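You operate a simulated robot arm through the tools that you are given. There is no shell and no other tool.

The job below is to be done with a simulated robot arm. You get a single attempt, and the scene is never put back.

JOB
Check the meter on the bright block, then measure the green plate.
Fine: switch the meter on, press its pad on each, stand it back and switch it off; leave the other plates. Set down upright: blue meter.

Only the result counts: the job must be done as asked and must still hold three seconds after the hand-in. Knocking over, shifting, dropping, spilling or breaking anything else fails it.

ROBOT AND FRAMES
A 6-joint arm with a two-finger gripper, fixed in place. Base frame: the origin is on the floor under the middle of its stand, x ahead of it, y to its left, z up; the work surface is at about z = 0.8. Readings come in m, degrees, newtons and seconds.
It reaches about 1.572 m from its shoulder. Its first joint turns from -166.0 to 166.0 degrees. Payload 2.45 kg.
The TCP is the grasp point between the finger pads, 0.02 m short of the fingertips. In the tool frame z runs along the fingers and y along their closing line. The gripper opens to 0.14 m; its body begins 0.168 m behind the TCP.
Orientation is that of the tool frame in the base frame, as [roll, pitch, yaw] about the fixed x, y, z axes, in that order (R = Rz(yaw) Ry(pitch) Rx(roll)). With the fingers straight down and closing along the base's y, the tool's x points along the base's -x, its y along +y and its z along -z.

CONTROLS
- The arm moves only by the tool drive_tool. Its argument "deltas" is a list of rows, each an object of numbers (a shift or turn left out is 0, a gripper value left out holds the last): "tx", "ty", "tz": the shift along the tool's x, y, z in m; "rx", "ry", "rz": the turn, a rotation vector about the tool's x, y, z in degrees; "grip": the gripper command, from -1 (fully open) to 1 (shut), values between in proportion. In form: [{"tx": .., "ty": .., "tz": .., "rx": .., "ry": .., "rz": .., "grip": ..}, ...]. A call has 1 to 20 rows; each row is the pose to reach, as a shift and turn from the pose commanded when the call began, along the tool's axes at that moment. A row lasts 0.2 s, in which the tool goes at most 0.05 m and 8.6 degrees; a call with a longer step from one row to the next is refused whole, and so is a gripper value outside its range. A pose out of reach is approached as far as the arm can. The call stops where the force on the tool passes 40 N (or 10 N more than at its start, if that is more) or the arm is blocked; 0.2 s more then pass. The fingers move at their own pace (about 0.045 m/s each) and stop on an object; they squeeze with about 33 N. The grip force told is the motor's: it shows also when the fingers shut on nothing. Time passes only in rows, and 0.2 s behind the last, so rows that repeat a pose let the fingers close. It gives the time, the measured TCP pose, the force on the tool (base axes), the opening and the grip force at its end, in the units of the frame above (readings bear some noise), with the torque about the TCP (base axes, N m) and any sound that the robot's microphone picked up.
- Cameras (640 x 400 px; columns grow to the right, rows downward): "scene" is fixed at [0.3986, 0.5018, 1.4701]; the picture's right is [-0.83, -0.56, 0.00], its down [-0.25, 0.37, -0.90] and it looks along [0.50, -0.74, -0.44] (base axes); focal length 362 px, centre (320, 200). "wrist" rides on the gripper at [0.078, 0.011, -0.209] in the tool frame; the picture's right is [-0.14, 0.99, 0.00], its down [-0.92, -0.13, -0.37] and it looks along [-0.36, -0.05, 0.93] (tool axes); focal length 280 px, centre (320, 200).
- snapshot(camera): a new picture of that camera. No time passes.
- pixel_to_xyz(camera, pixels): for up to 12 pixels [column, row] of the newest picture of that camera ("zoom" is the newest enlarged one), the place [x, y, z] in the base frame of the surface seen there, good to about 0.002 m. No time passes.
- close_up(camera, box): a new picture of the part [left, top, right, bottom] of that camera's present view, enlarged. No time passes.
- hand_in(): hands the job in; it is judged then, once.

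Leave the gripper open and the arm clear of the work at the hand-in unless told otherwise.

The tools are called as name(argument=value, ...) on one line, values as JSON. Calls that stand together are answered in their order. drive_tool: Moves the arm, as the interface text tells. Its arguments: {"type":"object","properties":{"deltas":{"type":"array"}},"required":["deltas"]} The other tools are called the same way: snapshot (camera) takes a picture; pixel_to_xyz (camera, pixels) gives the place of the surface under pixels of a picture; close_up (camera, box) takes an enlarged picture of a part of a camera's view; hand_in () hands the job in.

At the start:

```text
time_s: 0.0
ee_pos: [0.6845, -0.1598, 1.271]
ee_rot: [-180.0, 0.0, 180.0]
ft_force: [-0.8, -0.6, 0.8]
moment: [-0.02, -0.01, -0.02]
finger_gap: 0.1398
gripper_force: 0.0
```

scene: 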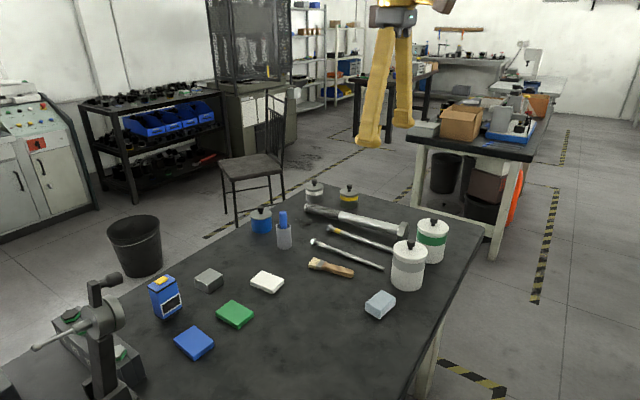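
wrist: 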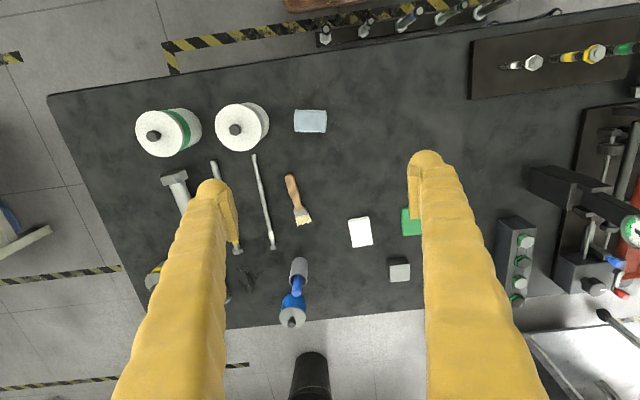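

I can see a blue meter with a dark screen and a yellow cap near scene (165,297). There are several plates and blocks around it: grey (209,279), white (267,282), green (234,314), blue (193,343) and a light block (380,304). I'll enlarge these areas first.

close_up(camera="scene", box=[120, 250, 280, 350])

close_up(camera="scene", box=[240, 170, 480, 320])

close_up(camera="wrist", box=[280, 90, 560, 330])

```text
4.00 times, centred on (200, 300) of scene
```

zoom: 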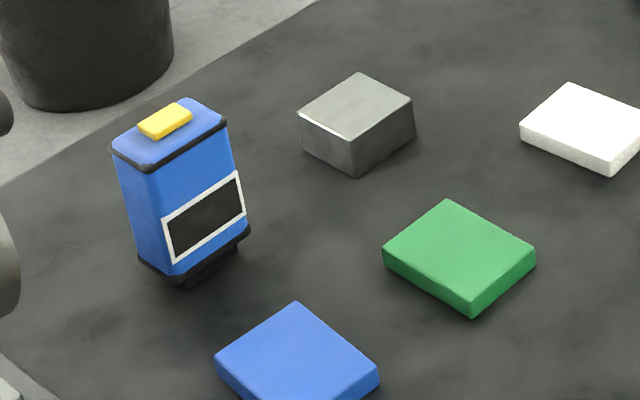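

```text
2.67 times, centred on (360, 245) of scene
```

zoom: 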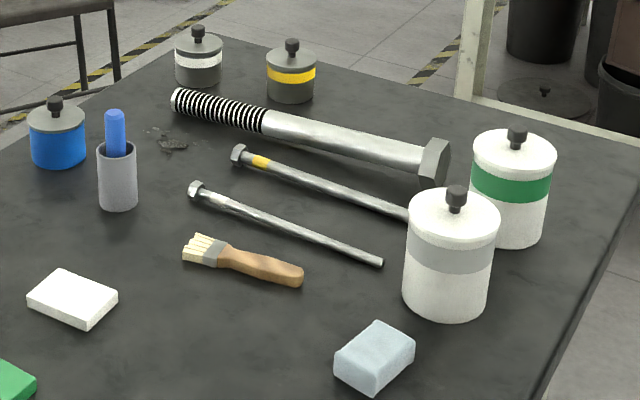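

```text
1.67 times, centred on (420, 210) of wrist
```

zoom: 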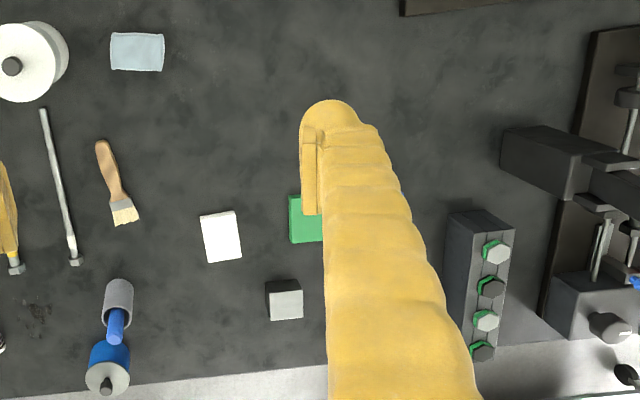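

The meter has a yellow button on top, a dark screen on its side and a black foot underneath, which is probably the pad. Next I'll zoom in on the meter, the grey metal block and the pale block, so I can settle which one is "bright".

close_up(camera="scene", box=[140, 265, 204, 325])

close_up(camera="scene", box=[348, 280, 412, 320])

close_up(camera="scene", box=[180, 260, 244, 300])

snapshot(camera="scene")

pixel_to_xyz(camera="scene", pixels=[[161, 281], [209, 274], [199, 277], [234, 309], [193, 338], [267, 278], [380, 299], [220, 298], [150, 287], [175, 279], [165, 276], [170, 310]])

```text
6.67 times, centred on (172, 295) of scene
```

zoom: 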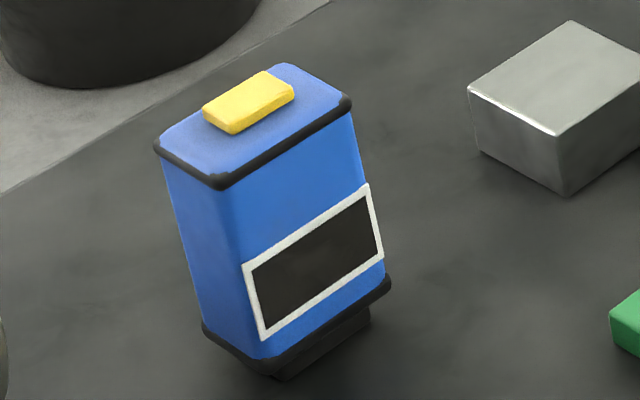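

```text
10.00 times, centred on (380, 300) of scene
```

zoom: 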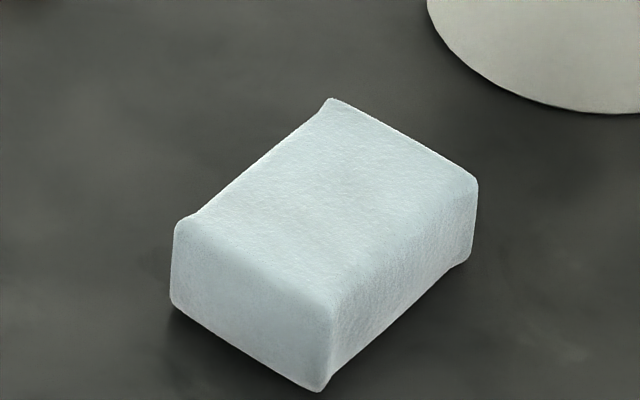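

```text
10.00 times, centred on (212, 280) of scene
```

zoom: 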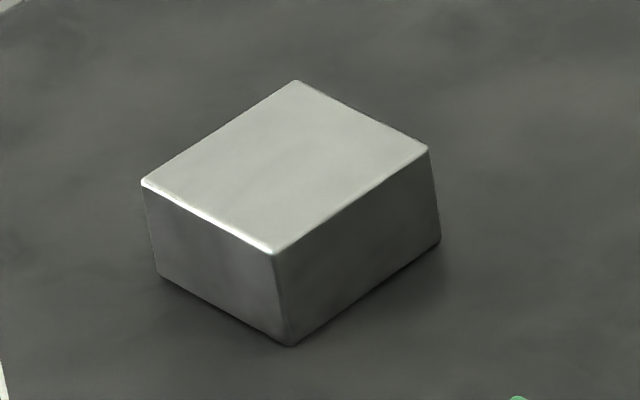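

```text
taken
```

scene: 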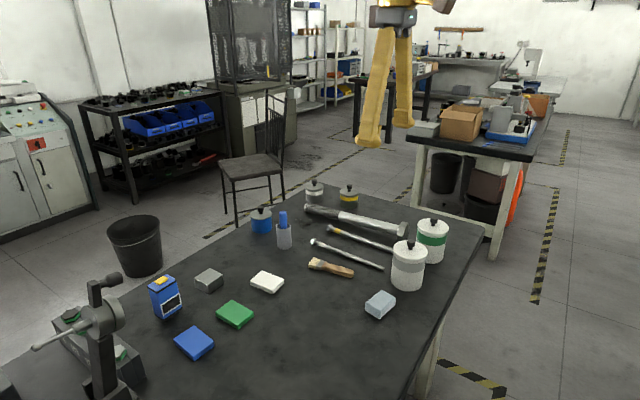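

```text
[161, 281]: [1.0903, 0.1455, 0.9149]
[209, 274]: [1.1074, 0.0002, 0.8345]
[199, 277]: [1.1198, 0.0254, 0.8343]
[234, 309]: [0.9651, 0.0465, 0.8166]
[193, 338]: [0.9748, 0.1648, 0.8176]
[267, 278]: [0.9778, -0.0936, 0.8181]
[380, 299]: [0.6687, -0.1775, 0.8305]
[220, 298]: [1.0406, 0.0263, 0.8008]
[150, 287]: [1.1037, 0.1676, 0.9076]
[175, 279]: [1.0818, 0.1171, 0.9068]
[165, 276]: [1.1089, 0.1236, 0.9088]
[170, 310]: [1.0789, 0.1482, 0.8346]
```

The grey block is bare, shiny metal with a bright edge highlight, so it is the "bright block". The pale item looks like a wrapped cloth or sponge. I'll take precise positions for the meter corners, the button and the foot from an enlarged picture.

close_up(camera="scene", box=[140, 265, 204, 325])

pixel_to_xyz(camera="zoom", pixels=[[165, 138], [218, 178], [345, 102], [285, 68], [250, 95], [210, 108], [232, 125], [290, 92], [266, 75], [212, 320], [262, 350], [378, 285]])

pixel_to_xyz(camera="zoom", pixels=[[230, 225], [245, 240], [300, 190], [350, 150], [180, 200], [200, 300], [280, 370], [330, 345], [365, 320], [320, 260], [240, 345], [275, 378]])

```text
6.67 times, centred on (172, 295) of scene
```

zoom: 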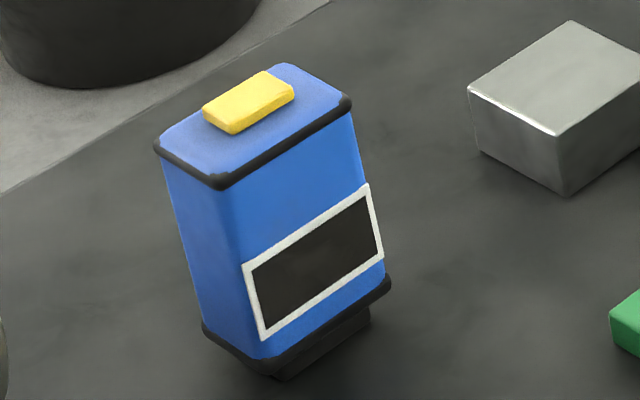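

```text
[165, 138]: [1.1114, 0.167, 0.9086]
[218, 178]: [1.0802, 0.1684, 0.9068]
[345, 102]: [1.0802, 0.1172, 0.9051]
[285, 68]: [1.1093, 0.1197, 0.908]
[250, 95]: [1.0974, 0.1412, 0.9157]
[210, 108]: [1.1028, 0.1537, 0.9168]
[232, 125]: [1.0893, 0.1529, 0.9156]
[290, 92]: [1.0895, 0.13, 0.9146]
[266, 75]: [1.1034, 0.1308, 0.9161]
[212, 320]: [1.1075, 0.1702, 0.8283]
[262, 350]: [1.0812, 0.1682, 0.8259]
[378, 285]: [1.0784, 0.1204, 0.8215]
```

```text
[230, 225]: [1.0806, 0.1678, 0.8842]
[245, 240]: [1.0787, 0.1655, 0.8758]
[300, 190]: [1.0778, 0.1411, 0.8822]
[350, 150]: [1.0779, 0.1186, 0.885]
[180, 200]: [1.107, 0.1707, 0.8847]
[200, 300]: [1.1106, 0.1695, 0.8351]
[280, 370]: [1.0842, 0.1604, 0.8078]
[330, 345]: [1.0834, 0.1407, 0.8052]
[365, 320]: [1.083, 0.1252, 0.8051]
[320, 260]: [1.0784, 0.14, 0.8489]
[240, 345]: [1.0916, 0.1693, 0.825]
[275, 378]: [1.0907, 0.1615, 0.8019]
```

The meter sits square to the base axes: x about 1.078–1.114, y about 0.115–0.171, body top 0.908, button top 0.916 centred near (1.097, 0.142). Before going near it I'll check the neighbouring tall items, the green-nut block and the vice, in the wrist view, plus the block and plate corners in an enlargement.

snapshot(camera="wrist")

pixel_to_xyz(camera="wrist", pixels=[[500, 220], [516, 220], [500, 270], [515, 240], [520, 300], [535, 180], [560, 190], [600, 215], [585, 285], [530, 170], [400, 270], [411, 222]])

close_up(camera="scene", box=[170, 260, 266, 320])

pixel_to_xyz(camera="zoom", pixels=[[176, 118], [265, 50], [355, 95], [265, 165], [290, 330], [400, 250], [540, 350], [200, 195], [265, 100], [400, 340], [420, 330], [300, 100]])

```text
taken
```

wrist: 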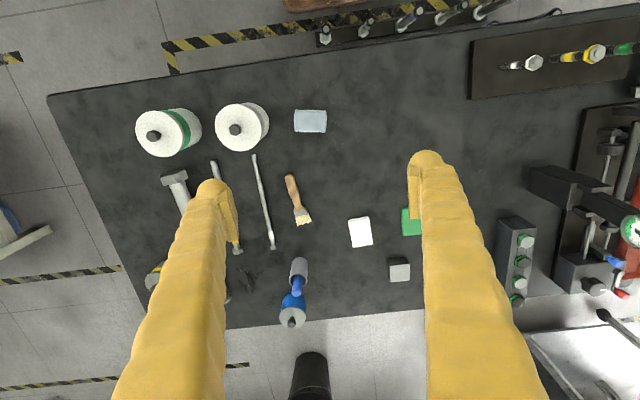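

```text
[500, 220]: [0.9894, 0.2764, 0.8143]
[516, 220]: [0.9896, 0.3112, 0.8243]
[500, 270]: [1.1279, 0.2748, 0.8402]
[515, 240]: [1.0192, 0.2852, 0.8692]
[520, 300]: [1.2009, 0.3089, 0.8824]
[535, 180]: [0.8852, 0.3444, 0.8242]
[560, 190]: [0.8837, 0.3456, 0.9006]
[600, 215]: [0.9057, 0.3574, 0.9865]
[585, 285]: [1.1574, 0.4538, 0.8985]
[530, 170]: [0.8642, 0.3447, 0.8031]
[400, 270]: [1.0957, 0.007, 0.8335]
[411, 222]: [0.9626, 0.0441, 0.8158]
```

```text
6.67 times, centred on (218, 290) of scene
```

zoom: 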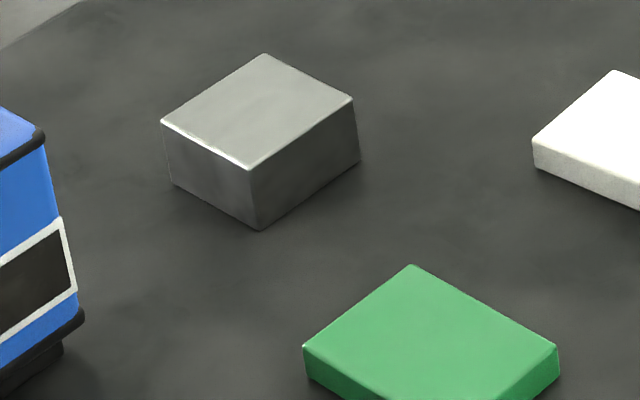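

```text
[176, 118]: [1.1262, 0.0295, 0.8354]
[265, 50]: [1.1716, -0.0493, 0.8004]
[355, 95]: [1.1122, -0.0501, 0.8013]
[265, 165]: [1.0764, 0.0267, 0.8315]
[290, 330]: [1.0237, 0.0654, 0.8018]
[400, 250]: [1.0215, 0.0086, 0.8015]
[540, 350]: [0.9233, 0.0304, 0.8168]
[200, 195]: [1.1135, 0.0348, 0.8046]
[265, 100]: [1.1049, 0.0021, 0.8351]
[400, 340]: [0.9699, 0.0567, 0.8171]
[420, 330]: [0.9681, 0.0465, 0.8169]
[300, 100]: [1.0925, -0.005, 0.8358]
```

The block's top is at z about 0.835, centred near (1.103, 0.005). The green plate's top is at z about 0.817, centred near (0.963, 0.045). The nut rack begins at y about 0.275, so there's room around the meter. I'll shut the fingers and move above the meter at about z 1.15, high enough to clear everything.

drive_tool(deltas=[{"tx": -0.0317, "ty": 0.0232, "tz": 0.0093, "grip": 1}, {"tx": -0.0634, "ty": 0.0464, "tz": 0.0186, "grip": 1}, {"tx": -0.0951, "ty": 0.0696, "tz": 0.0279, "grip": 1}, {"tx": -0.1268, "ty": 0.0929, "tz": 0.0372, "grip": 1}, {"tx": -0.1585, "ty": 0.1161, "tz": 0.0465, "grip": 1}, {"tx": -0.1902, "ty": 0.1393, "tz": 0.0558, "grip": 1}, {"tx": -0.2219, "ty": 0.1625, "tz": 0.0651, "grip": 1}, {"tx": -0.2536, "ty": 0.1857, "tz": 0.0744, "grip": 1}, {"tx": -0.2853, "ty": 0.2089, "tz": 0.0837, "grip": 1}, {"tx": -0.317, "ty": 0.2322, "tz": 0.093, "grip": 1}, {"tx": -0.3487, "ty": 0.2554, "tz": 0.1023, "grip": 1}, {"tx": -0.3804, "ty": 0.2786, "tz": 0.1116, "grip": 1}, {"tx": -0.412, "ty": 0.3018, "tz": 0.121, "grip": 1}, {"tx": -0.412, "ty": 0.3018, "tz": 0.121, "grip": 1}])

snapshot(camera="wrist")

snapshot(camera="scene")

```text
time_s: 3.0
ee_pos: [1.0938, 0.1401, 1.1506]
ee_rot: [-179.9, 0.0, 180.0]
ft_force: [0.4, -0.6, 0.6]
moment: [-0.02, -0.01, 0.01]
finger_gap: 0.0
gripper_force: 29.8
```

```text
taken
```

wrist: 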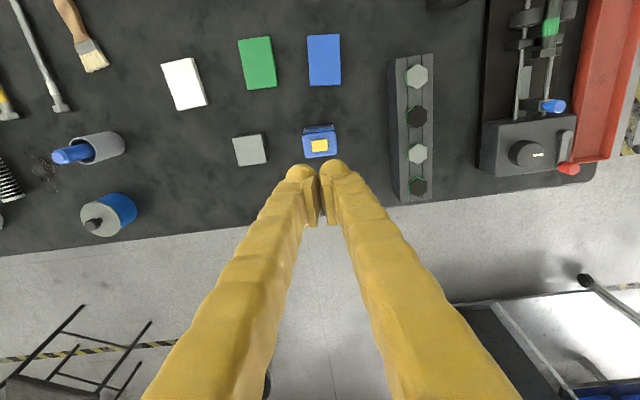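

```text
taken
```

scene: 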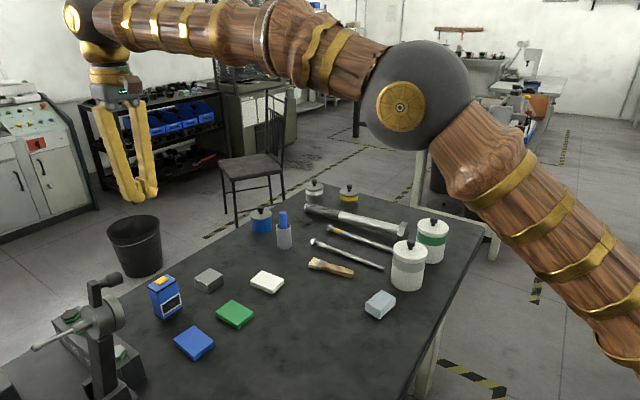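

The fingers are shut and the TCP is at (1.094, 0.140, 1.151). In the wrist view the meter is at (320,145), with its yellow button at (319,145). I'll re-measure everything from this closer view.

pixel_to_xyz(camera="wrist", pixels=[[319, 146], [312, 141], [327, 141], [312, 151], [328, 151], [304, 137], [335, 136], [306, 156], [336, 155], [319, 128], [396, 150], [390, 120]])

pixel_to_xyz(camera="wrist", pixels=[[235, 139], [262, 136], [238, 164], [266, 161], [250, 150], [240, 41], [268, 38], [248, 88], [275, 85], [257, 63], [324, 60], [183, 84]])

close_up(camera="wrist", box=[270, 100, 366, 160])

```text
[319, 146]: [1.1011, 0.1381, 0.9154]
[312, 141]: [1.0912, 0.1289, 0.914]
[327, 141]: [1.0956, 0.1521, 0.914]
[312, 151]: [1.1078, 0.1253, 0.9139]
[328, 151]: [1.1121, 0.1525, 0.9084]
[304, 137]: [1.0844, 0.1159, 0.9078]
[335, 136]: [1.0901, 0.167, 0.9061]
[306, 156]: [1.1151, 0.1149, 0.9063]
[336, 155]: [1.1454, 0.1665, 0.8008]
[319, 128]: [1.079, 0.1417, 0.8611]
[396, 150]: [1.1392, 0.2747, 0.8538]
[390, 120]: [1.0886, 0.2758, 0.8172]
```

```text
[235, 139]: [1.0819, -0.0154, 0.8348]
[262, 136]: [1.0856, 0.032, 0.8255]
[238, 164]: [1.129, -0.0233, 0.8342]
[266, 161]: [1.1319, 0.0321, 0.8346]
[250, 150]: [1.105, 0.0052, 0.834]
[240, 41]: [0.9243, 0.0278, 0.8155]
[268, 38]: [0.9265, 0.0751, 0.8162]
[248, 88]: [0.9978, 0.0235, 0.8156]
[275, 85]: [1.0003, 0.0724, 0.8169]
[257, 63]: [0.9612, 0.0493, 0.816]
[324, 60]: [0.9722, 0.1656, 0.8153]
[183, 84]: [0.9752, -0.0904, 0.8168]
```

```text
6.67 times, centred on (318, 130) of wrist
```

zoom: 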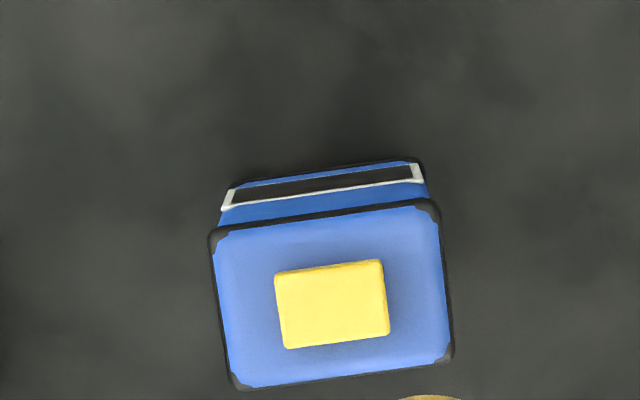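

pixel_to_xyz(camera="zoom", pixels=[[332, 305], [278, 275], [380, 263], [288, 343], [386, 332], [222, 240], [430, 212], [240, 375], [440, 350], [330, 225], [335, 365], [230, 310]])

```text
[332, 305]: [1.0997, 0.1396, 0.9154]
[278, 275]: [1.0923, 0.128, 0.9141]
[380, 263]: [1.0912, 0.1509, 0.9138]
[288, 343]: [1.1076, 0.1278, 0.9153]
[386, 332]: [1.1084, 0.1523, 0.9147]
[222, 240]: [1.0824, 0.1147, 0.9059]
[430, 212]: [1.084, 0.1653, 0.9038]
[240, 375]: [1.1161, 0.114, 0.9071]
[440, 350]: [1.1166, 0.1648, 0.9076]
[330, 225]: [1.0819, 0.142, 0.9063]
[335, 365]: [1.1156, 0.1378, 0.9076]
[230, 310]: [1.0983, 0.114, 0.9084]
```

The button centre reads about (1.099, 0.140, 0.915), so the fingertips should touch it at TCP z of about 0.935. I'll go down to just above it, TCP z about 0.948.

drive_tool(deltas=[{"tx": -0.004, "ty": 0.001, "tz": 0.03, "grip": 1}, {"tx": -0.004, "ty": 0.001, "tz": 0.07, "grip": 1}, {"tx": -0.004, "ty": 0.001, "tz": 0.11, "grip": 1}, {"tx": -0.004, "ty": 0.001, "tz": 0.15, "grip": 1}, {"tx": -0.004, "ty": 0.001, "tz": 0.18, "grip": 1}, {"tx": -0.004, "ty": 0.001, "tz": 0.195, "grip": 1}, {"tx": -0.004, "ty": 0.001, "tz": 0.202, "grip": 1}, {"tx": -0.004, "ty": 0.001, "tz": 0.202, "grip": 1}])

snapshot(camera="wrist")

close_up(camera="scene", box=[120, 220, 216, 330])

```text
time_s: 4.8
ee_pos: [1.1014, 0.1439, 0.9493]
ee_rot: [180.0, 0.0, -179.9]
ft_force: [0.5, 0.4, -0.1]
moment: [-0.02, 0.03, 0.02]
finger_gap: 0.0
gripper_force: 29.4
```

```text
taken
```

wrist: 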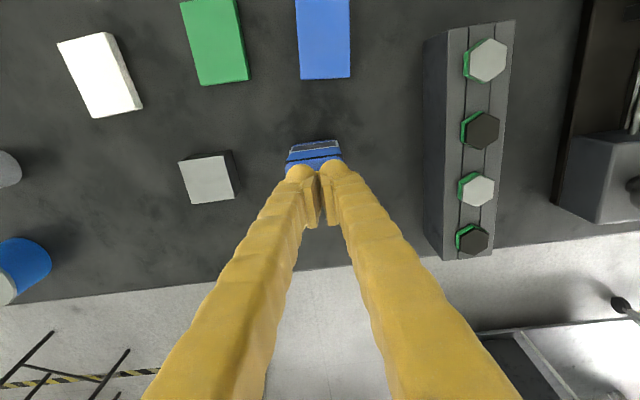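

```text
3.64 times, centred on (168, 275) of scene
```

zoom: 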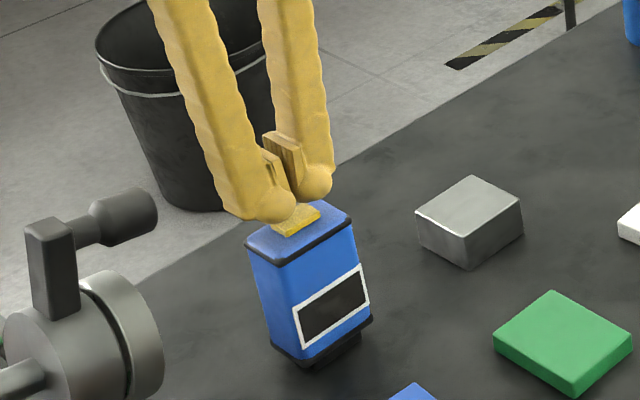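

The reading is about (1.101, 0.144, 0.949), so I'm just above the button. The fingertips look like two rounded ends side by side, so I'll look closely at what would actually touch the button.

close_up(camera="scene", box=[140, 245, 188, 295])

close_up(camera="wrist", box=[260, 120, 380, 240])

```text
8.00 times, centred on (164, 270) of scene
```

zoom: 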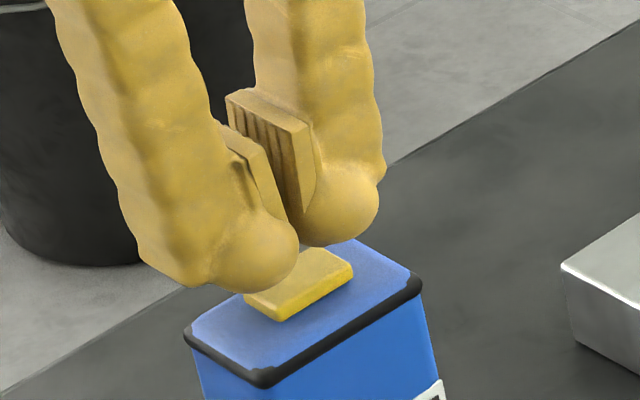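

```text
3.33 times, centred on (320, 180) of wrist
```

zoom: 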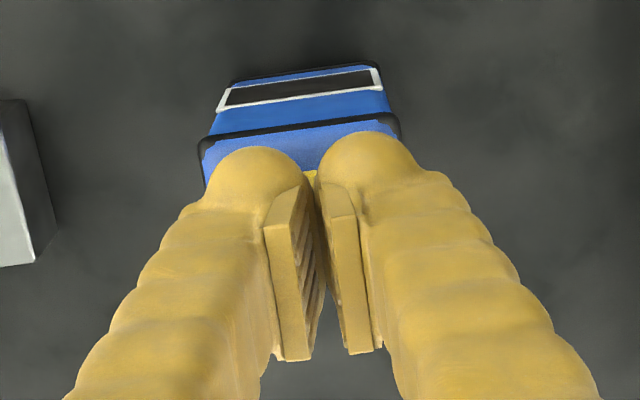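

The rounded ends sit about 14 mm either side of the tool axis. If I shift about 8 mm to −y, the left finger's tip lands squarely on the button. I'll do that and ease down in small steps to near contact.

drive_tool(deltas=[{"tx": 0.002, "ty": -0.008, "tz": 0.003, "grip": 1}, {"tx": 0.002, "ty": -0.009, "tz": 0.006, "grip": 1}, {"tx": 0.002, "ty": -0.009, "tz": 0.009, "grip": 1}, {"tx": 0.002, "ty": -0.009, "tz": 0.011, "grip": 1}, {"tx": 0.002, "ty": -0.009, "tz": 0.013, "grip": 1}, {"tx": 0.002, "ty": -0.009, "tz": 0.013, "grip": 1}])

close_up(camera="scene", box=[140, 245, 204, 325])

```text
time_s: 6.2
ee_pos: [1.0973, 0.1339, 0.9349]
ee_rot: [-180.0, 0.0, 180.0]
ft_force: [0.4, 0.7, 1.0]
moment: [0.01, 0.0, -0.04]
finger_gap: 0.0
gripper_force: 29.3
```

```text
5.00 times, centred on (172, 285) of scene
```

zoom: 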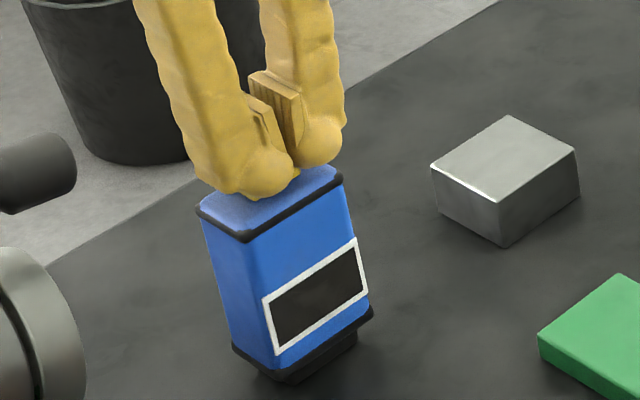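

There's no clear contact force yet (about 1 N, within noise). I'll lower in 1 mm steps by up to about 4 mm more and watch for force and sound.

drive_tool(deltas=[{"tz": 0.001, "grip": 1}, {"tz": 0.002, "grip": 1}, {"tz": 0.003, "grip": 1}, {"tz": 0.004, "grip": 1}, {"tz": 0.004, "grip": 1}])

close_up(camera="scene", box=[140, 245, 204, 325])

```text
time_s: 7.4
ee_pos: [1.0961, 0.1333, 0.9313]
ee_rot: [179.9, 0.0, 180.0]
ft_force: [0.0, 0.2, 1.5]
moment: [0.03, -0.01, -0.03]
finger_gap: 0.0
gripper_force: 29.8
heard: click
```

```text
5.00 times, centred on (172, 285) of scene
```

zoom: 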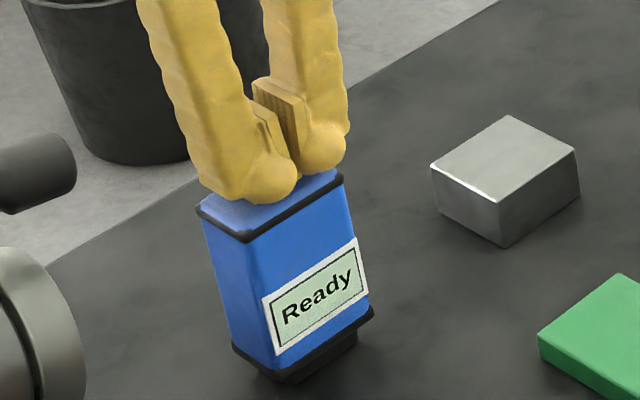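

I heard a click and the screen now shows "Ready" at zoom (318,297), so the meter is on. I'll rise straight up, centre over the meter at y about 0.1415 and open the fingers to about 0.10 m.

drive_tool(deltas=[{"tz": -0.01, "grip": 1}, {"tz": -0.04, "grip": 1}, {"tz": -0.08, "grip": 1}, {"tz": -0.12, "grip": 1}, {"tz": -0.14, "ty": 0.0075, "tx": 0.001, "grip": -0.43}, {"tz": -0.14, "ty": 0.0075, "tx": 0.001, "grip": -0.43}, {"tz": -0.14, "ty": 0.0075, "tx": 0.001, "grip": -0.43}, {"tz": -0.14, "ty": 0.0075, "tx": 0.001, "grip": -0.43}, {"tz": -0.14, "ty": 0.0075, "tx": 0.001, "grip": -0.43}, {"tz": -0.14, "ty": 0.0075, "tx": 0.001, "grip": -0.43}])

snapshot(camera="wrist")

snapshot(camera="scene")

```text
time_s: 9.6
ee_pos: [1.0957, 0.1405, 1.0716]
ee_rot: [-180.0, 0.0, -180.0]
ft_force: [-0.7, 0.8, 1.2]
moment: [-0.01, 0.03, -0.01]
finger_gap: 0.1002
gripper_force: 0.0
```

```text
taken
```

wrist: 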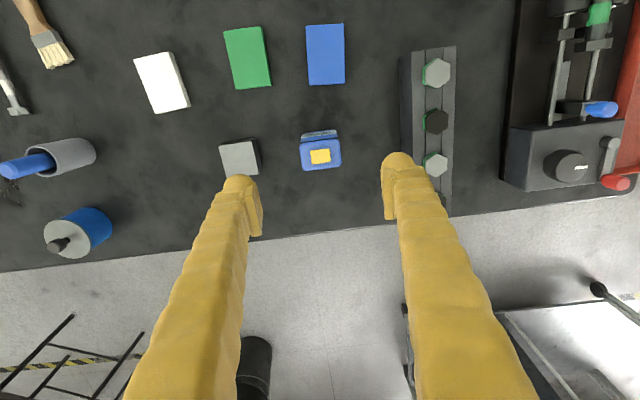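

```text
taken
```

scene: 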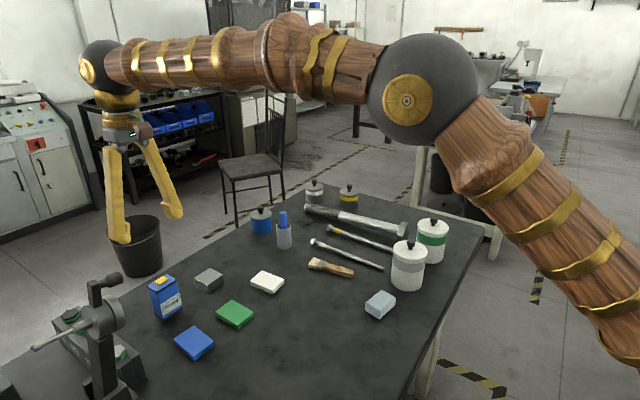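

The gripper is open to 0.100 m and centred over the meter. The screen still shows lit text in the scene view. I'll re-measure the meter in this nearer view before going down.

close_up(camera="wrist", box=[270, 120, 366, 180])

pixel_to_xyz(camera="wrist", pixels=[[320, 156], [302, 150], [303, 168], [339, 145], [340, 163], [418, 120], [410, 160], [436, 73], [435, 120], [436, 165], [384, 160], [256, 190]])

```text
6.67 times, centred on (318, 150) of wrist
```

zoom: 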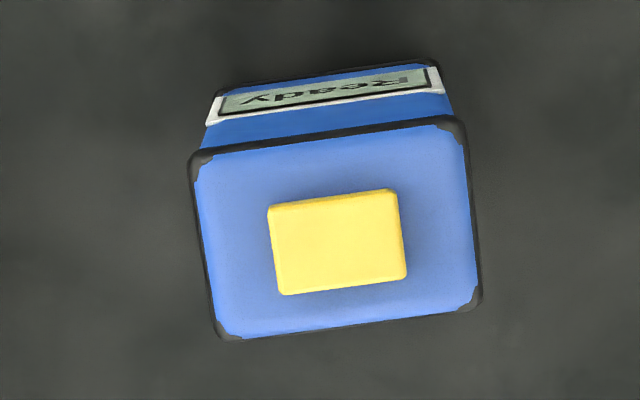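

```text
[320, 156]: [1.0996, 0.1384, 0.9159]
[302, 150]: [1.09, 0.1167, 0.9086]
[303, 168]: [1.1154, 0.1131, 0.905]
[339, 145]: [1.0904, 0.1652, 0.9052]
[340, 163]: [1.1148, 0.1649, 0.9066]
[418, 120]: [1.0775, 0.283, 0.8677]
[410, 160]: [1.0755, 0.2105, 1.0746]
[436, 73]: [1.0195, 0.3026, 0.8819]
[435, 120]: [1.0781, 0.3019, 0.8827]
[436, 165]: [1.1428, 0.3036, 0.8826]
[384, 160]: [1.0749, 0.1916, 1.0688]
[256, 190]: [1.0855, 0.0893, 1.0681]
```

The pads sit at y about 0.0905 and 0.1915, and the meter spans about 0.114–0.168, so it's centred between them. The rack top is at z about 0.883 from y 0.275, well clear of the left finger. I'll descend to TCP z about 0.876 and check before closing.

drive_tool(deltas=[{"tz": 0.03, "grip": -0.43}, {"tz": 0.07, "grip": -0.43}, {"tz": 0.11, "grip": -0.43}, {"tz": 0.14, "grip": -0.43}, {"tz": 0.165, "grip": -0.43}, {"tz": 0.185, "grip": -0.43}, {"tz": 0.195, "grip": -0.43}, {"tz": 0.195, "grip": -0.43}])

snapshot(camera="wrist")

close_up(camera="scene", box=[110, 220, 238, 330])

```text
time_s: 11.4
ee_pos: [1.0956, 0.1428, 0.8767]
ee_rot: [180.0, 0.0, -179.9]
ft_force: [-0.1, 0.1, -0.3]
moment: [-0.01, 0.0, -0.04]
finger_gap: 0.0999
gripper_force: 0.1
```

```text
taken
```

wrist: 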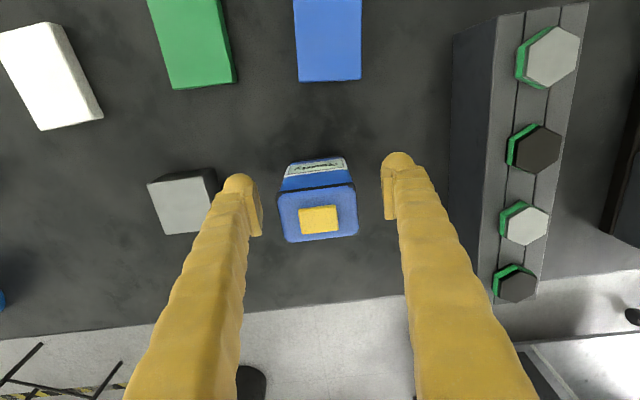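

```text
3.64 times, centred on (174, 275) of scene
```

zoom: 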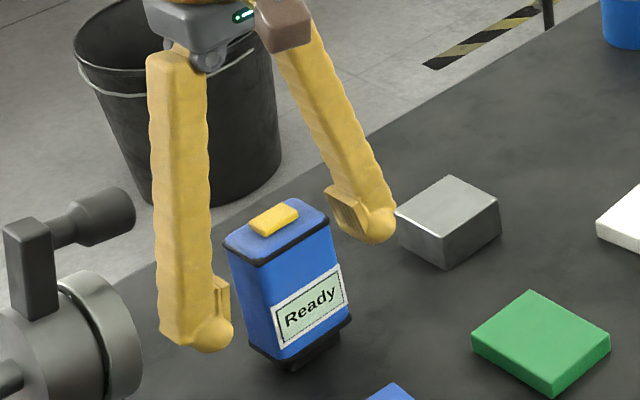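

The meter is between the fingers with clearance on both sides and the right finger is clear of the metal block. I'll close to grip it.

drive_tool(deltas=[{"grip": 0.0}, {"grip": 0.1}, {"grip": 0.2}, {"grip": 0.4}, {"grip": 0.7}, {"grip": 1}, {"grip": 1}, {"grip": 1}, {"grip": 1}])

snapshot(camera="wrist")

close_up(camera="scene", box=[110, 220, 238, 330])

```text
time_s: 13.4
ee_pos: [1.0966, 0.1414, 0.8767]
ee_rot: [179.9, 0.1, 179.9]
ft_force: [1.7, -1.2, 2.0]
moment: [0.04, -0.05, -0.01]
finger_gap: 0.0575
gripper_force: 33.2
```

```text
taken
```

wrist: 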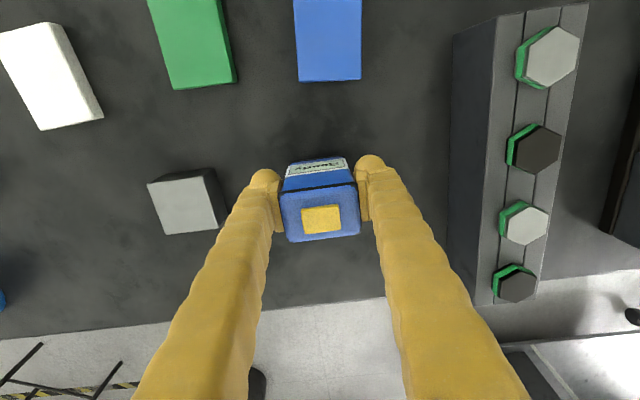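

```text
3.64 times, centred on (174, 275) of scene
```

zoom: 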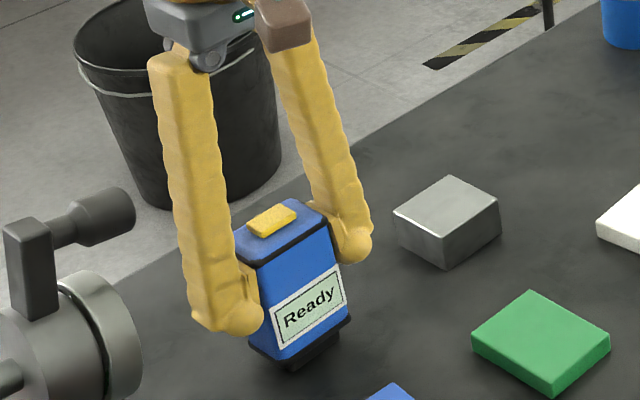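

The meter is gripped, with a gap of 0.0575 m and 33 N of squeeze. I'll lift it straight up 0.08 m, carry it over the metal block at about (1.104, 0.0045), and look before lowering.

drive_tool(deltas=[{"tz": -0.01, "grip": 1}, {"tz": -0.03, "grip": 1}, {"tz": -0.055, "grip": 1}, {"tz": -0.08, "grip": 1}, {"tz": -0.08, "ty": -0.015, "tx": -0.001, "grip": 1}, {"tz": -0.08, "ty": -0.04, "tx": -0.002, "grip": 1}, {"tz": -0.08, "ty": -0.07, "tx": -0.004, "grip": 1}, {"tz": -0.08, "ty": -0.1, "tx": -0.005, "grip": 1}, {"tz": -0.08, "ty": -0.125, "tx": -0.0065, "grip": 1}, {"tz": -0.08, "ty": -0.137, "tx": -0.0065, "grip": 1}, {"tz": -0.08, "ty": -0.137, "tx": -0.0065, "grip": 1}])

snapshot(camera="wrist")

close_up(camera="scene", box=[150, 200, 278, 310])

```text
time_s: 15.8
ee_pos: [1.1034, 0.0039, 0.9549]
ee_rot: [180.0, 0.1, 180.0]
ft_force: [0.0, 0.0, -1.6]
moment: [-0.02, 0.01, 0.0]
finger_gap: 0.0572
gripper_force: 33.0
```

```text
taken
```

wrist: 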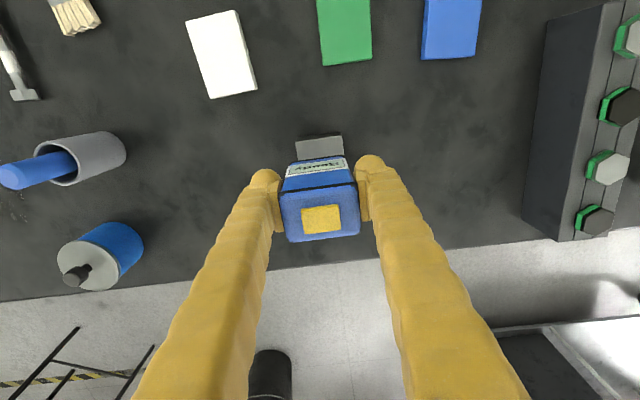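

```text
3.64 times, centred on (214, 255) of scene
```

zoom: 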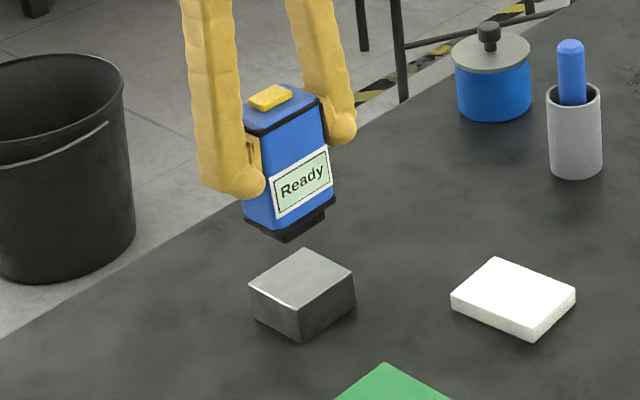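

The meter still reads "Ready" and hangs above the metal block. I'll check the alignment of the foot and the block.

pixel_to_xyz(camera="zoom", pixels=[[288, 239], [322, 218], [305, 227], [297, 306], [252, 285], [350, 272], [303, 250], [300, 278], [246, 210], [274, 228], [332, 200], [252, 225]])

pixel_to_xyz(camera="wrist", pixels=[[297, 143], [341, 137], [297, 157], [342, 154], [282, 197], [355, 187], [284, 240], [360, 233], [303, 210], [340, 206], [305, 233], [340, 229]])

```text
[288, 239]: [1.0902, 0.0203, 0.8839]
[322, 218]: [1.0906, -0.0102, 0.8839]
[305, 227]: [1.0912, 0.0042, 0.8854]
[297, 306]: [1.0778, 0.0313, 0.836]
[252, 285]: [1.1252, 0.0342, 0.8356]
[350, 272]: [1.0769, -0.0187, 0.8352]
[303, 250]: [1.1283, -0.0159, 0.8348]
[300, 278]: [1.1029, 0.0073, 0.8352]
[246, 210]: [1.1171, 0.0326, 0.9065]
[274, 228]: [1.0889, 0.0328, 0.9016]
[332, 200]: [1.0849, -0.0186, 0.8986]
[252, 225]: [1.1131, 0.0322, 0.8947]
```

```text
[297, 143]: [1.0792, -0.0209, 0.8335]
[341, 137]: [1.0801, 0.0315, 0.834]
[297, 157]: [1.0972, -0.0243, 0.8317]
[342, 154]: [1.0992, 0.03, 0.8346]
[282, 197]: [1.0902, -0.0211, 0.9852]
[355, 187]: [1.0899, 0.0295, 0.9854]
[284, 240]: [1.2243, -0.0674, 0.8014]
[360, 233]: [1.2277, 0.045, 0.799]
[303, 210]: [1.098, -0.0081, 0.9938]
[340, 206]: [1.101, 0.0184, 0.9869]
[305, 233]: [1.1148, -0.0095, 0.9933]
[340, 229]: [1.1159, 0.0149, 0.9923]
```

The foot (y about −0.010 to 0.020, front at x 1.090) is well inside the block's top (x 1.077–1.128, y −0.019–0.034). I'll lower towards contact, which I expect at TCP z about 0.911, with fine steps at the end.

drive_tool(deltas=[{"tz": 0.015, "grip": 1}, {"tz": 0.03, "grip": 1}, {"tz": 0.038, "grip": 1}, {"tz": 0.041, "grip": 1}, {"tz": 0.043, "grip": 1}, {"tz": 0.044, "grip": 1}, {"tz": 0.045, "grip": 1}, {"tz": 0.045, "grip": 1}])

close_up(camera="scene", box=[160, 230, 256, 310])

```text
time_s: 17.6
ee_pos: [1.104, 0.0053, 0.9105]
ee_rot: [-179.9, 0.1, -180.0]
ft_force: [1.4, 0.8, 1.5]
moment: [0.1, -0.08, -0.03]
finger_gap: 0.0575
gripper_force: 33.2
```

```text
5.00 times, centred on (208, 270) of scene
```

zoom: 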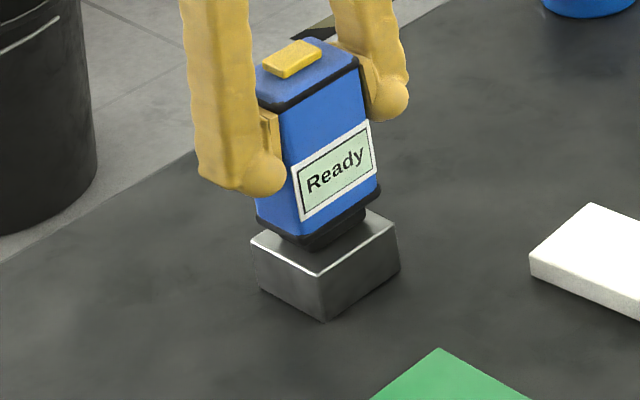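

The foot is touching the block lightly; the force went from −1.6 to +1.5 N. The screen still says "Ready". I'll press a little more, 1 mm at a time.

drive_tool(deltas=[{"tz": 0.0007, "grip": 1}, {"tz": 0.0014, "grip": 1}, {"tz": 0.002, "grip": 1}, {"tz": 0.002, "grip": 1}, {"tz": 0.002, "grip": 1}])

close_up(camera="scene", box=[160, 230, 256, 310])

```text
time_s: 18.8
ee_pos: [1.1029, 0.0045, 0.9097]
ee_rot: [-179.9, 0.0, -180.0]
ft_force: [-2.4, 0.9, 14.9]
moment: [0.43, 0.15, 0.04]
finger_gap: 0.0574
gripper_force: 33.0
```

```text
5.00 times, centred on (208, 270) of scene
```

zoom: 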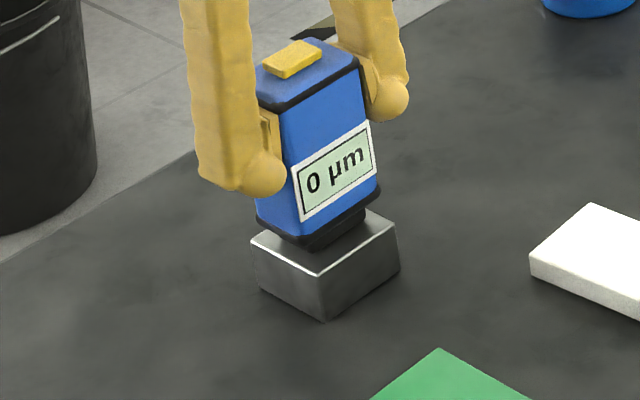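

The screen reads "0 µm", so the zero check on the bright block is good. I'll lift off vertically, then carry the meter over the green plate at about (0.963, 0.049).

drive_tool(deltas=[{"tz": -0.002, "grip": 1}, {"tz": -0.012, "grip": 1}, {"tz": -0.03, "grip": 1}, {"tz": -0.05, "grip": 1}, {"tz": -0.05, "tx": 0.015, "ty": 0.0045, "grip": 1}, {"tz": -0.05, "tx": 0.045, "ty": 0.0145, "grip": 1}, {"tz": -0.05, "tx": 0.08, "ty": 0.0245, "grip": 1}, {"tz": -0.05, "tx": 0.11, "ty": 0.0345, "grip": 1}, {"tz": -0.05, "tx": 0.133, "ty": 0.0425, "grip": 1}, {"tz": -0.05, "tx": 0.141, "ty": 0.0445, "grip": 1}, {"tz": -0.05, "tx": 0.141, "ty": 0.0445, "grip": 1}])

snapshot(camera="wrist")

close_up(camera="scene", box=[160, 210, 304, 330])

pixel_to_xyz(camera="wrist", pixels=[[297, 143], [341, 137], [282, 197], [355, 187]])

```text
time_s: 21.2
ee_pos: [0.9617, 0.0498, 0.9603]
ee_rot: [-180.0, 0.1, -180.0]
ft_force: [0.4, 0.5, -1.1]
moment: [-0.06, 0.0, 0.01]
finger_gap: 0.0572
gripper_force: 33.0
```

```text
taken
```

wrist: 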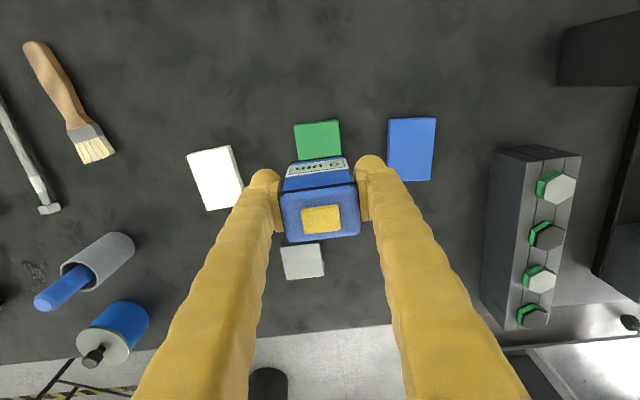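

```text
3.33 times, centred on (232, 270) of scene
```

zoom: 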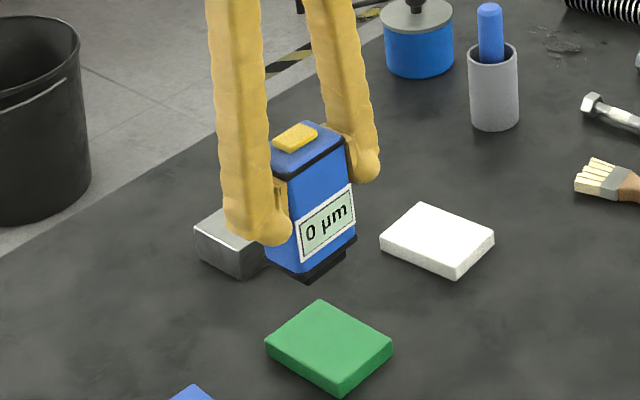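

```text
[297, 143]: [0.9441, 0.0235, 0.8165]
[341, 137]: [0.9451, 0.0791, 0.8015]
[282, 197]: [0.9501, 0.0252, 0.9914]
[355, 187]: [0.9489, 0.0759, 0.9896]
```

The block wasn't disturbed and the meter is above the green plate. I'll check the foot against the plate corners.

pixel_to_xyz(camera="zoom", pixels=[[308, 281], [342, 260], [270, 341], [320, 304], [388, 344], [340, 382], [330, 340], [440, 240], [235, 240]])

pixel_to_xyz(camera="wrist", pixels=[[296, 126], [338, 121], [299, 155], [340, 152], [281, 248], [322, 244], [286, 278], [323, 274]])

```text
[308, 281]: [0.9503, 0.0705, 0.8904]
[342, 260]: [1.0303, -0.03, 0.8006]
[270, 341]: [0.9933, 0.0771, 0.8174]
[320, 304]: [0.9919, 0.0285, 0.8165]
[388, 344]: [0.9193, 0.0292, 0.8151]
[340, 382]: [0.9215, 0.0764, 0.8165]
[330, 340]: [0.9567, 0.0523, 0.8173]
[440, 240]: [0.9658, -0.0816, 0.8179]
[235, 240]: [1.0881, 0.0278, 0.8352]
```

```text
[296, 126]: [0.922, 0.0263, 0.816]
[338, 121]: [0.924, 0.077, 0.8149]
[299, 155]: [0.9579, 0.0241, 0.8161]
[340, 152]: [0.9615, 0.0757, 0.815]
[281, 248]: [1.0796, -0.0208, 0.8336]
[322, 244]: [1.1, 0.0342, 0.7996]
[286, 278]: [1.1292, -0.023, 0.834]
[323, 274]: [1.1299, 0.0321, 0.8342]
```

The plate spans x 0.920–0.996 and y 0.026–0.078, and the foot lies inside it. I'll shift slightly to centre (3 mm in −x, 2 mm in +y) and lower to contact, expected at TCP z about 0.893.

drive_tool(deltas=[{"tz": 0.015, "tx": 0.002, "ty": 0.001, "grip": 1}, {"tz": 0.035, "tx": 0.003, "ty": 0.002, "grip": 1}, {"tz": 0.052, "tx": 0.003, "ty": 0.002, "grip": 1}, {"tz": 0.06, "tx": 0.003, "ty": 0.002, "grip": 1}, {"tz": 0.063, "tx": 0.003, "ty": 0.002, "grip": 1}, {"tz": 0.0645, "tx": 0.003, "ty": 0.002, "grip": 1}, {"tz": 0.0655, "tx": 0.003, "ty": 0.002, "grip": 1}, {"tz": 0.0655, "tx": 0.003, "ty": 0.002, "grip": 1}])

close_up(camera="scene", box=[180, 240, 276, 340])

```text
time_s: 23.0
ee_pos: [0.9573, 0.052, 0.8932]
ee_rot: [180.0, 0.0, -179.9]
ft_force: [0.1, 0.5, -2.0]
moment: [0.01, 0.03, 0.01]
finger_gap: 0.0573
gripper_force: 32.7
```

```text
4.00 times, centred on (228, 290) of scene
```

zoom: 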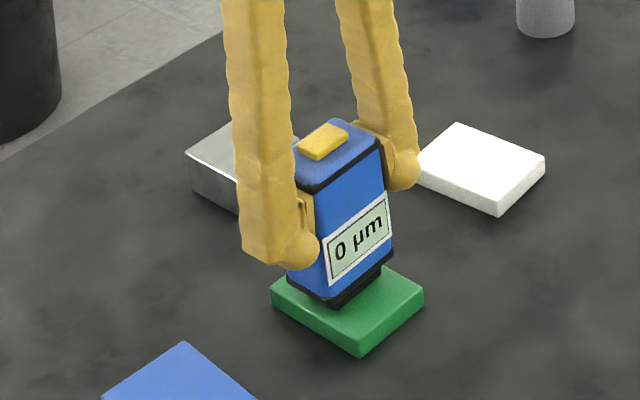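

There's no contact yet: the force is −2.0 N, which is just the meter's weight. I'll continue down in steps of under 1 mm.

drive_tool(deltas=[{"tz": 0.0007, "grip": 1}, {"tz": 0.0014, "grip": 1}, {"tz": 0.002, "grip": 1}, {"tz": 0.002, "grip": 1}, {"tz": 0.002, "grip": 1}])

close_up(camera="scene", box=[180, 240, 276, 340])

```text
time_s: 24.2
ee_pos: [0.9585, 0.0508, 0.8928]
ee_rot: [-180.0, -0.1, -179.9]
ft_force: [-0.3, 1.9, 11.9]
moment: [0.39, -0.06, -0.01]
finger_gap: 0.0577
gripper_force: 32.8
```

```text
4.00 times, centred on (228, 290) of scene
```

zoom: 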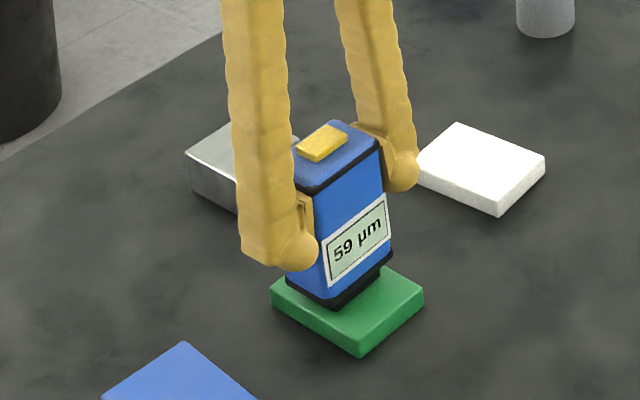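

The screen shows "59 µm", so the green plate is measured. I'll lift off vertically and carry the meter back over its original spot at (1.0975, 0.1415), staying high.

drive_tool(deltas=[{"tz": -0.002, "grip": 1}, {"tz": -0.012, "grip": 1}, {"tz": -0.035, "grip": 1}, {"tz": -0.06, "grip": 1}, {"tz": -0.07, "grip": 1}, {"tz": -0.07, "tx": -0.015, "ty": 0.01, "grip": 1}, {"tz": -0.07, "tx": -0.045, "ty": 0.03, "grip": 1}, {"tz": -0.07, "tx": -0.08, "ty": 0.053, "grip": 1}, {"tz": -0.07, "tx": -0.11, "ty": 0.073, "grip": 1}, {"tz": -0.07, "tx": -0.13, "ty": 0.086, "grip": 1}, {"tz": -0.07, "tx": -0.1375, "ty": 0.0905, "grip": 1}, {"tz": -0.07, "tx": -0.1375, "ty": 0.0905, "grip": 1}])

snapshot(camera="wrist")

snapshot(camera="scene")

```text
time_s: 26.8
ee_pos: [1.096, 0.1411, 0.9596]
ee_rot: [179.9, 0.0, 180.0]
ft_force: [0.2, -0.1, -1.2]
moment: [-0.04, 0.0, -0.03]
finger_gap: 0.0575
gripper_force: 33.3
```

```text
taken
```

wrist: 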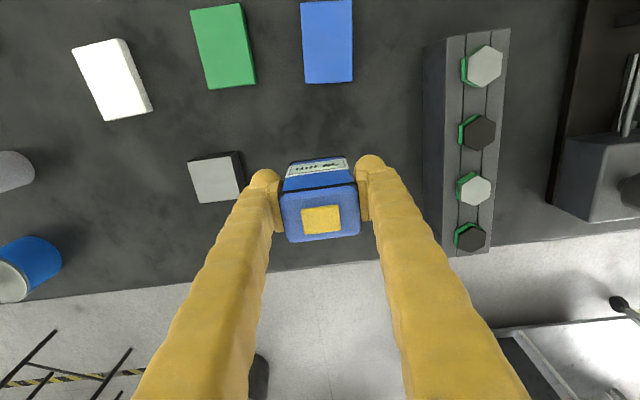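

```text
taken
```

scene: 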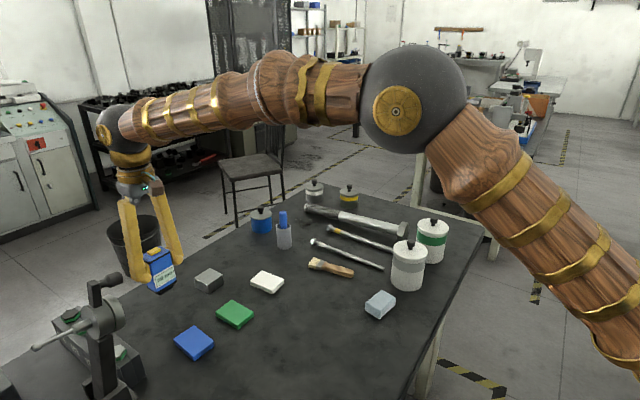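

The meter is above its starting place. The green plate and the metal block look unmoved. I'll lower it to the table, with contact expected at TCP z about 0.876 and fine steps at the end.

drive_tool(deltas=[{"tz": 0.02, "grip": 1}, {"tz": 0.045, "grip": 1}, {"tz": 0.065, "grip": 1}, {"tz": 0.077, "grip": 1}, {"tz": 0.081, "grip": 1}, {"tz": 0.083, "grip": 1}, {"tz": 0.084, "grip": 1}, {"tz": 0.085, "grip": 1}, {"tz": 0.0855, "grip": 1}, {"tz": 0.0855, "grip": 1}])

close_up(camera="scene", box=[110, 220, 238, 330])

```text
time_s: 29.0
ee_pos: [1.0959, 0.1411, 0.8759]
ee_rot: [180.0, 0.0, -180.0]
ft_force: [-0.6, 0.3, 1.9]
moment: [0.06, 0.04, 0.01]
finger_gap: 0.0575
gripper_force: 33.0
```

```text
3.64 times, centred on (174, 275) of scene
```

zoom: 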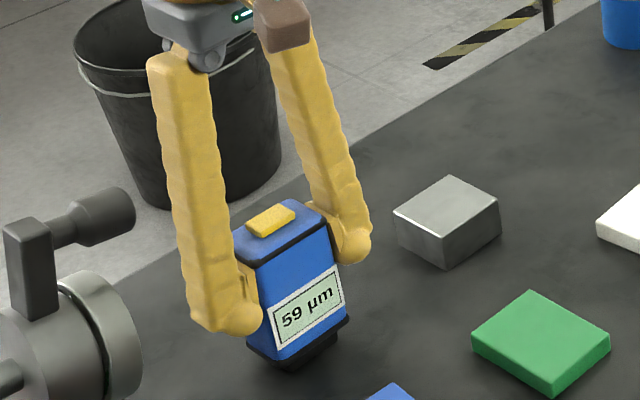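

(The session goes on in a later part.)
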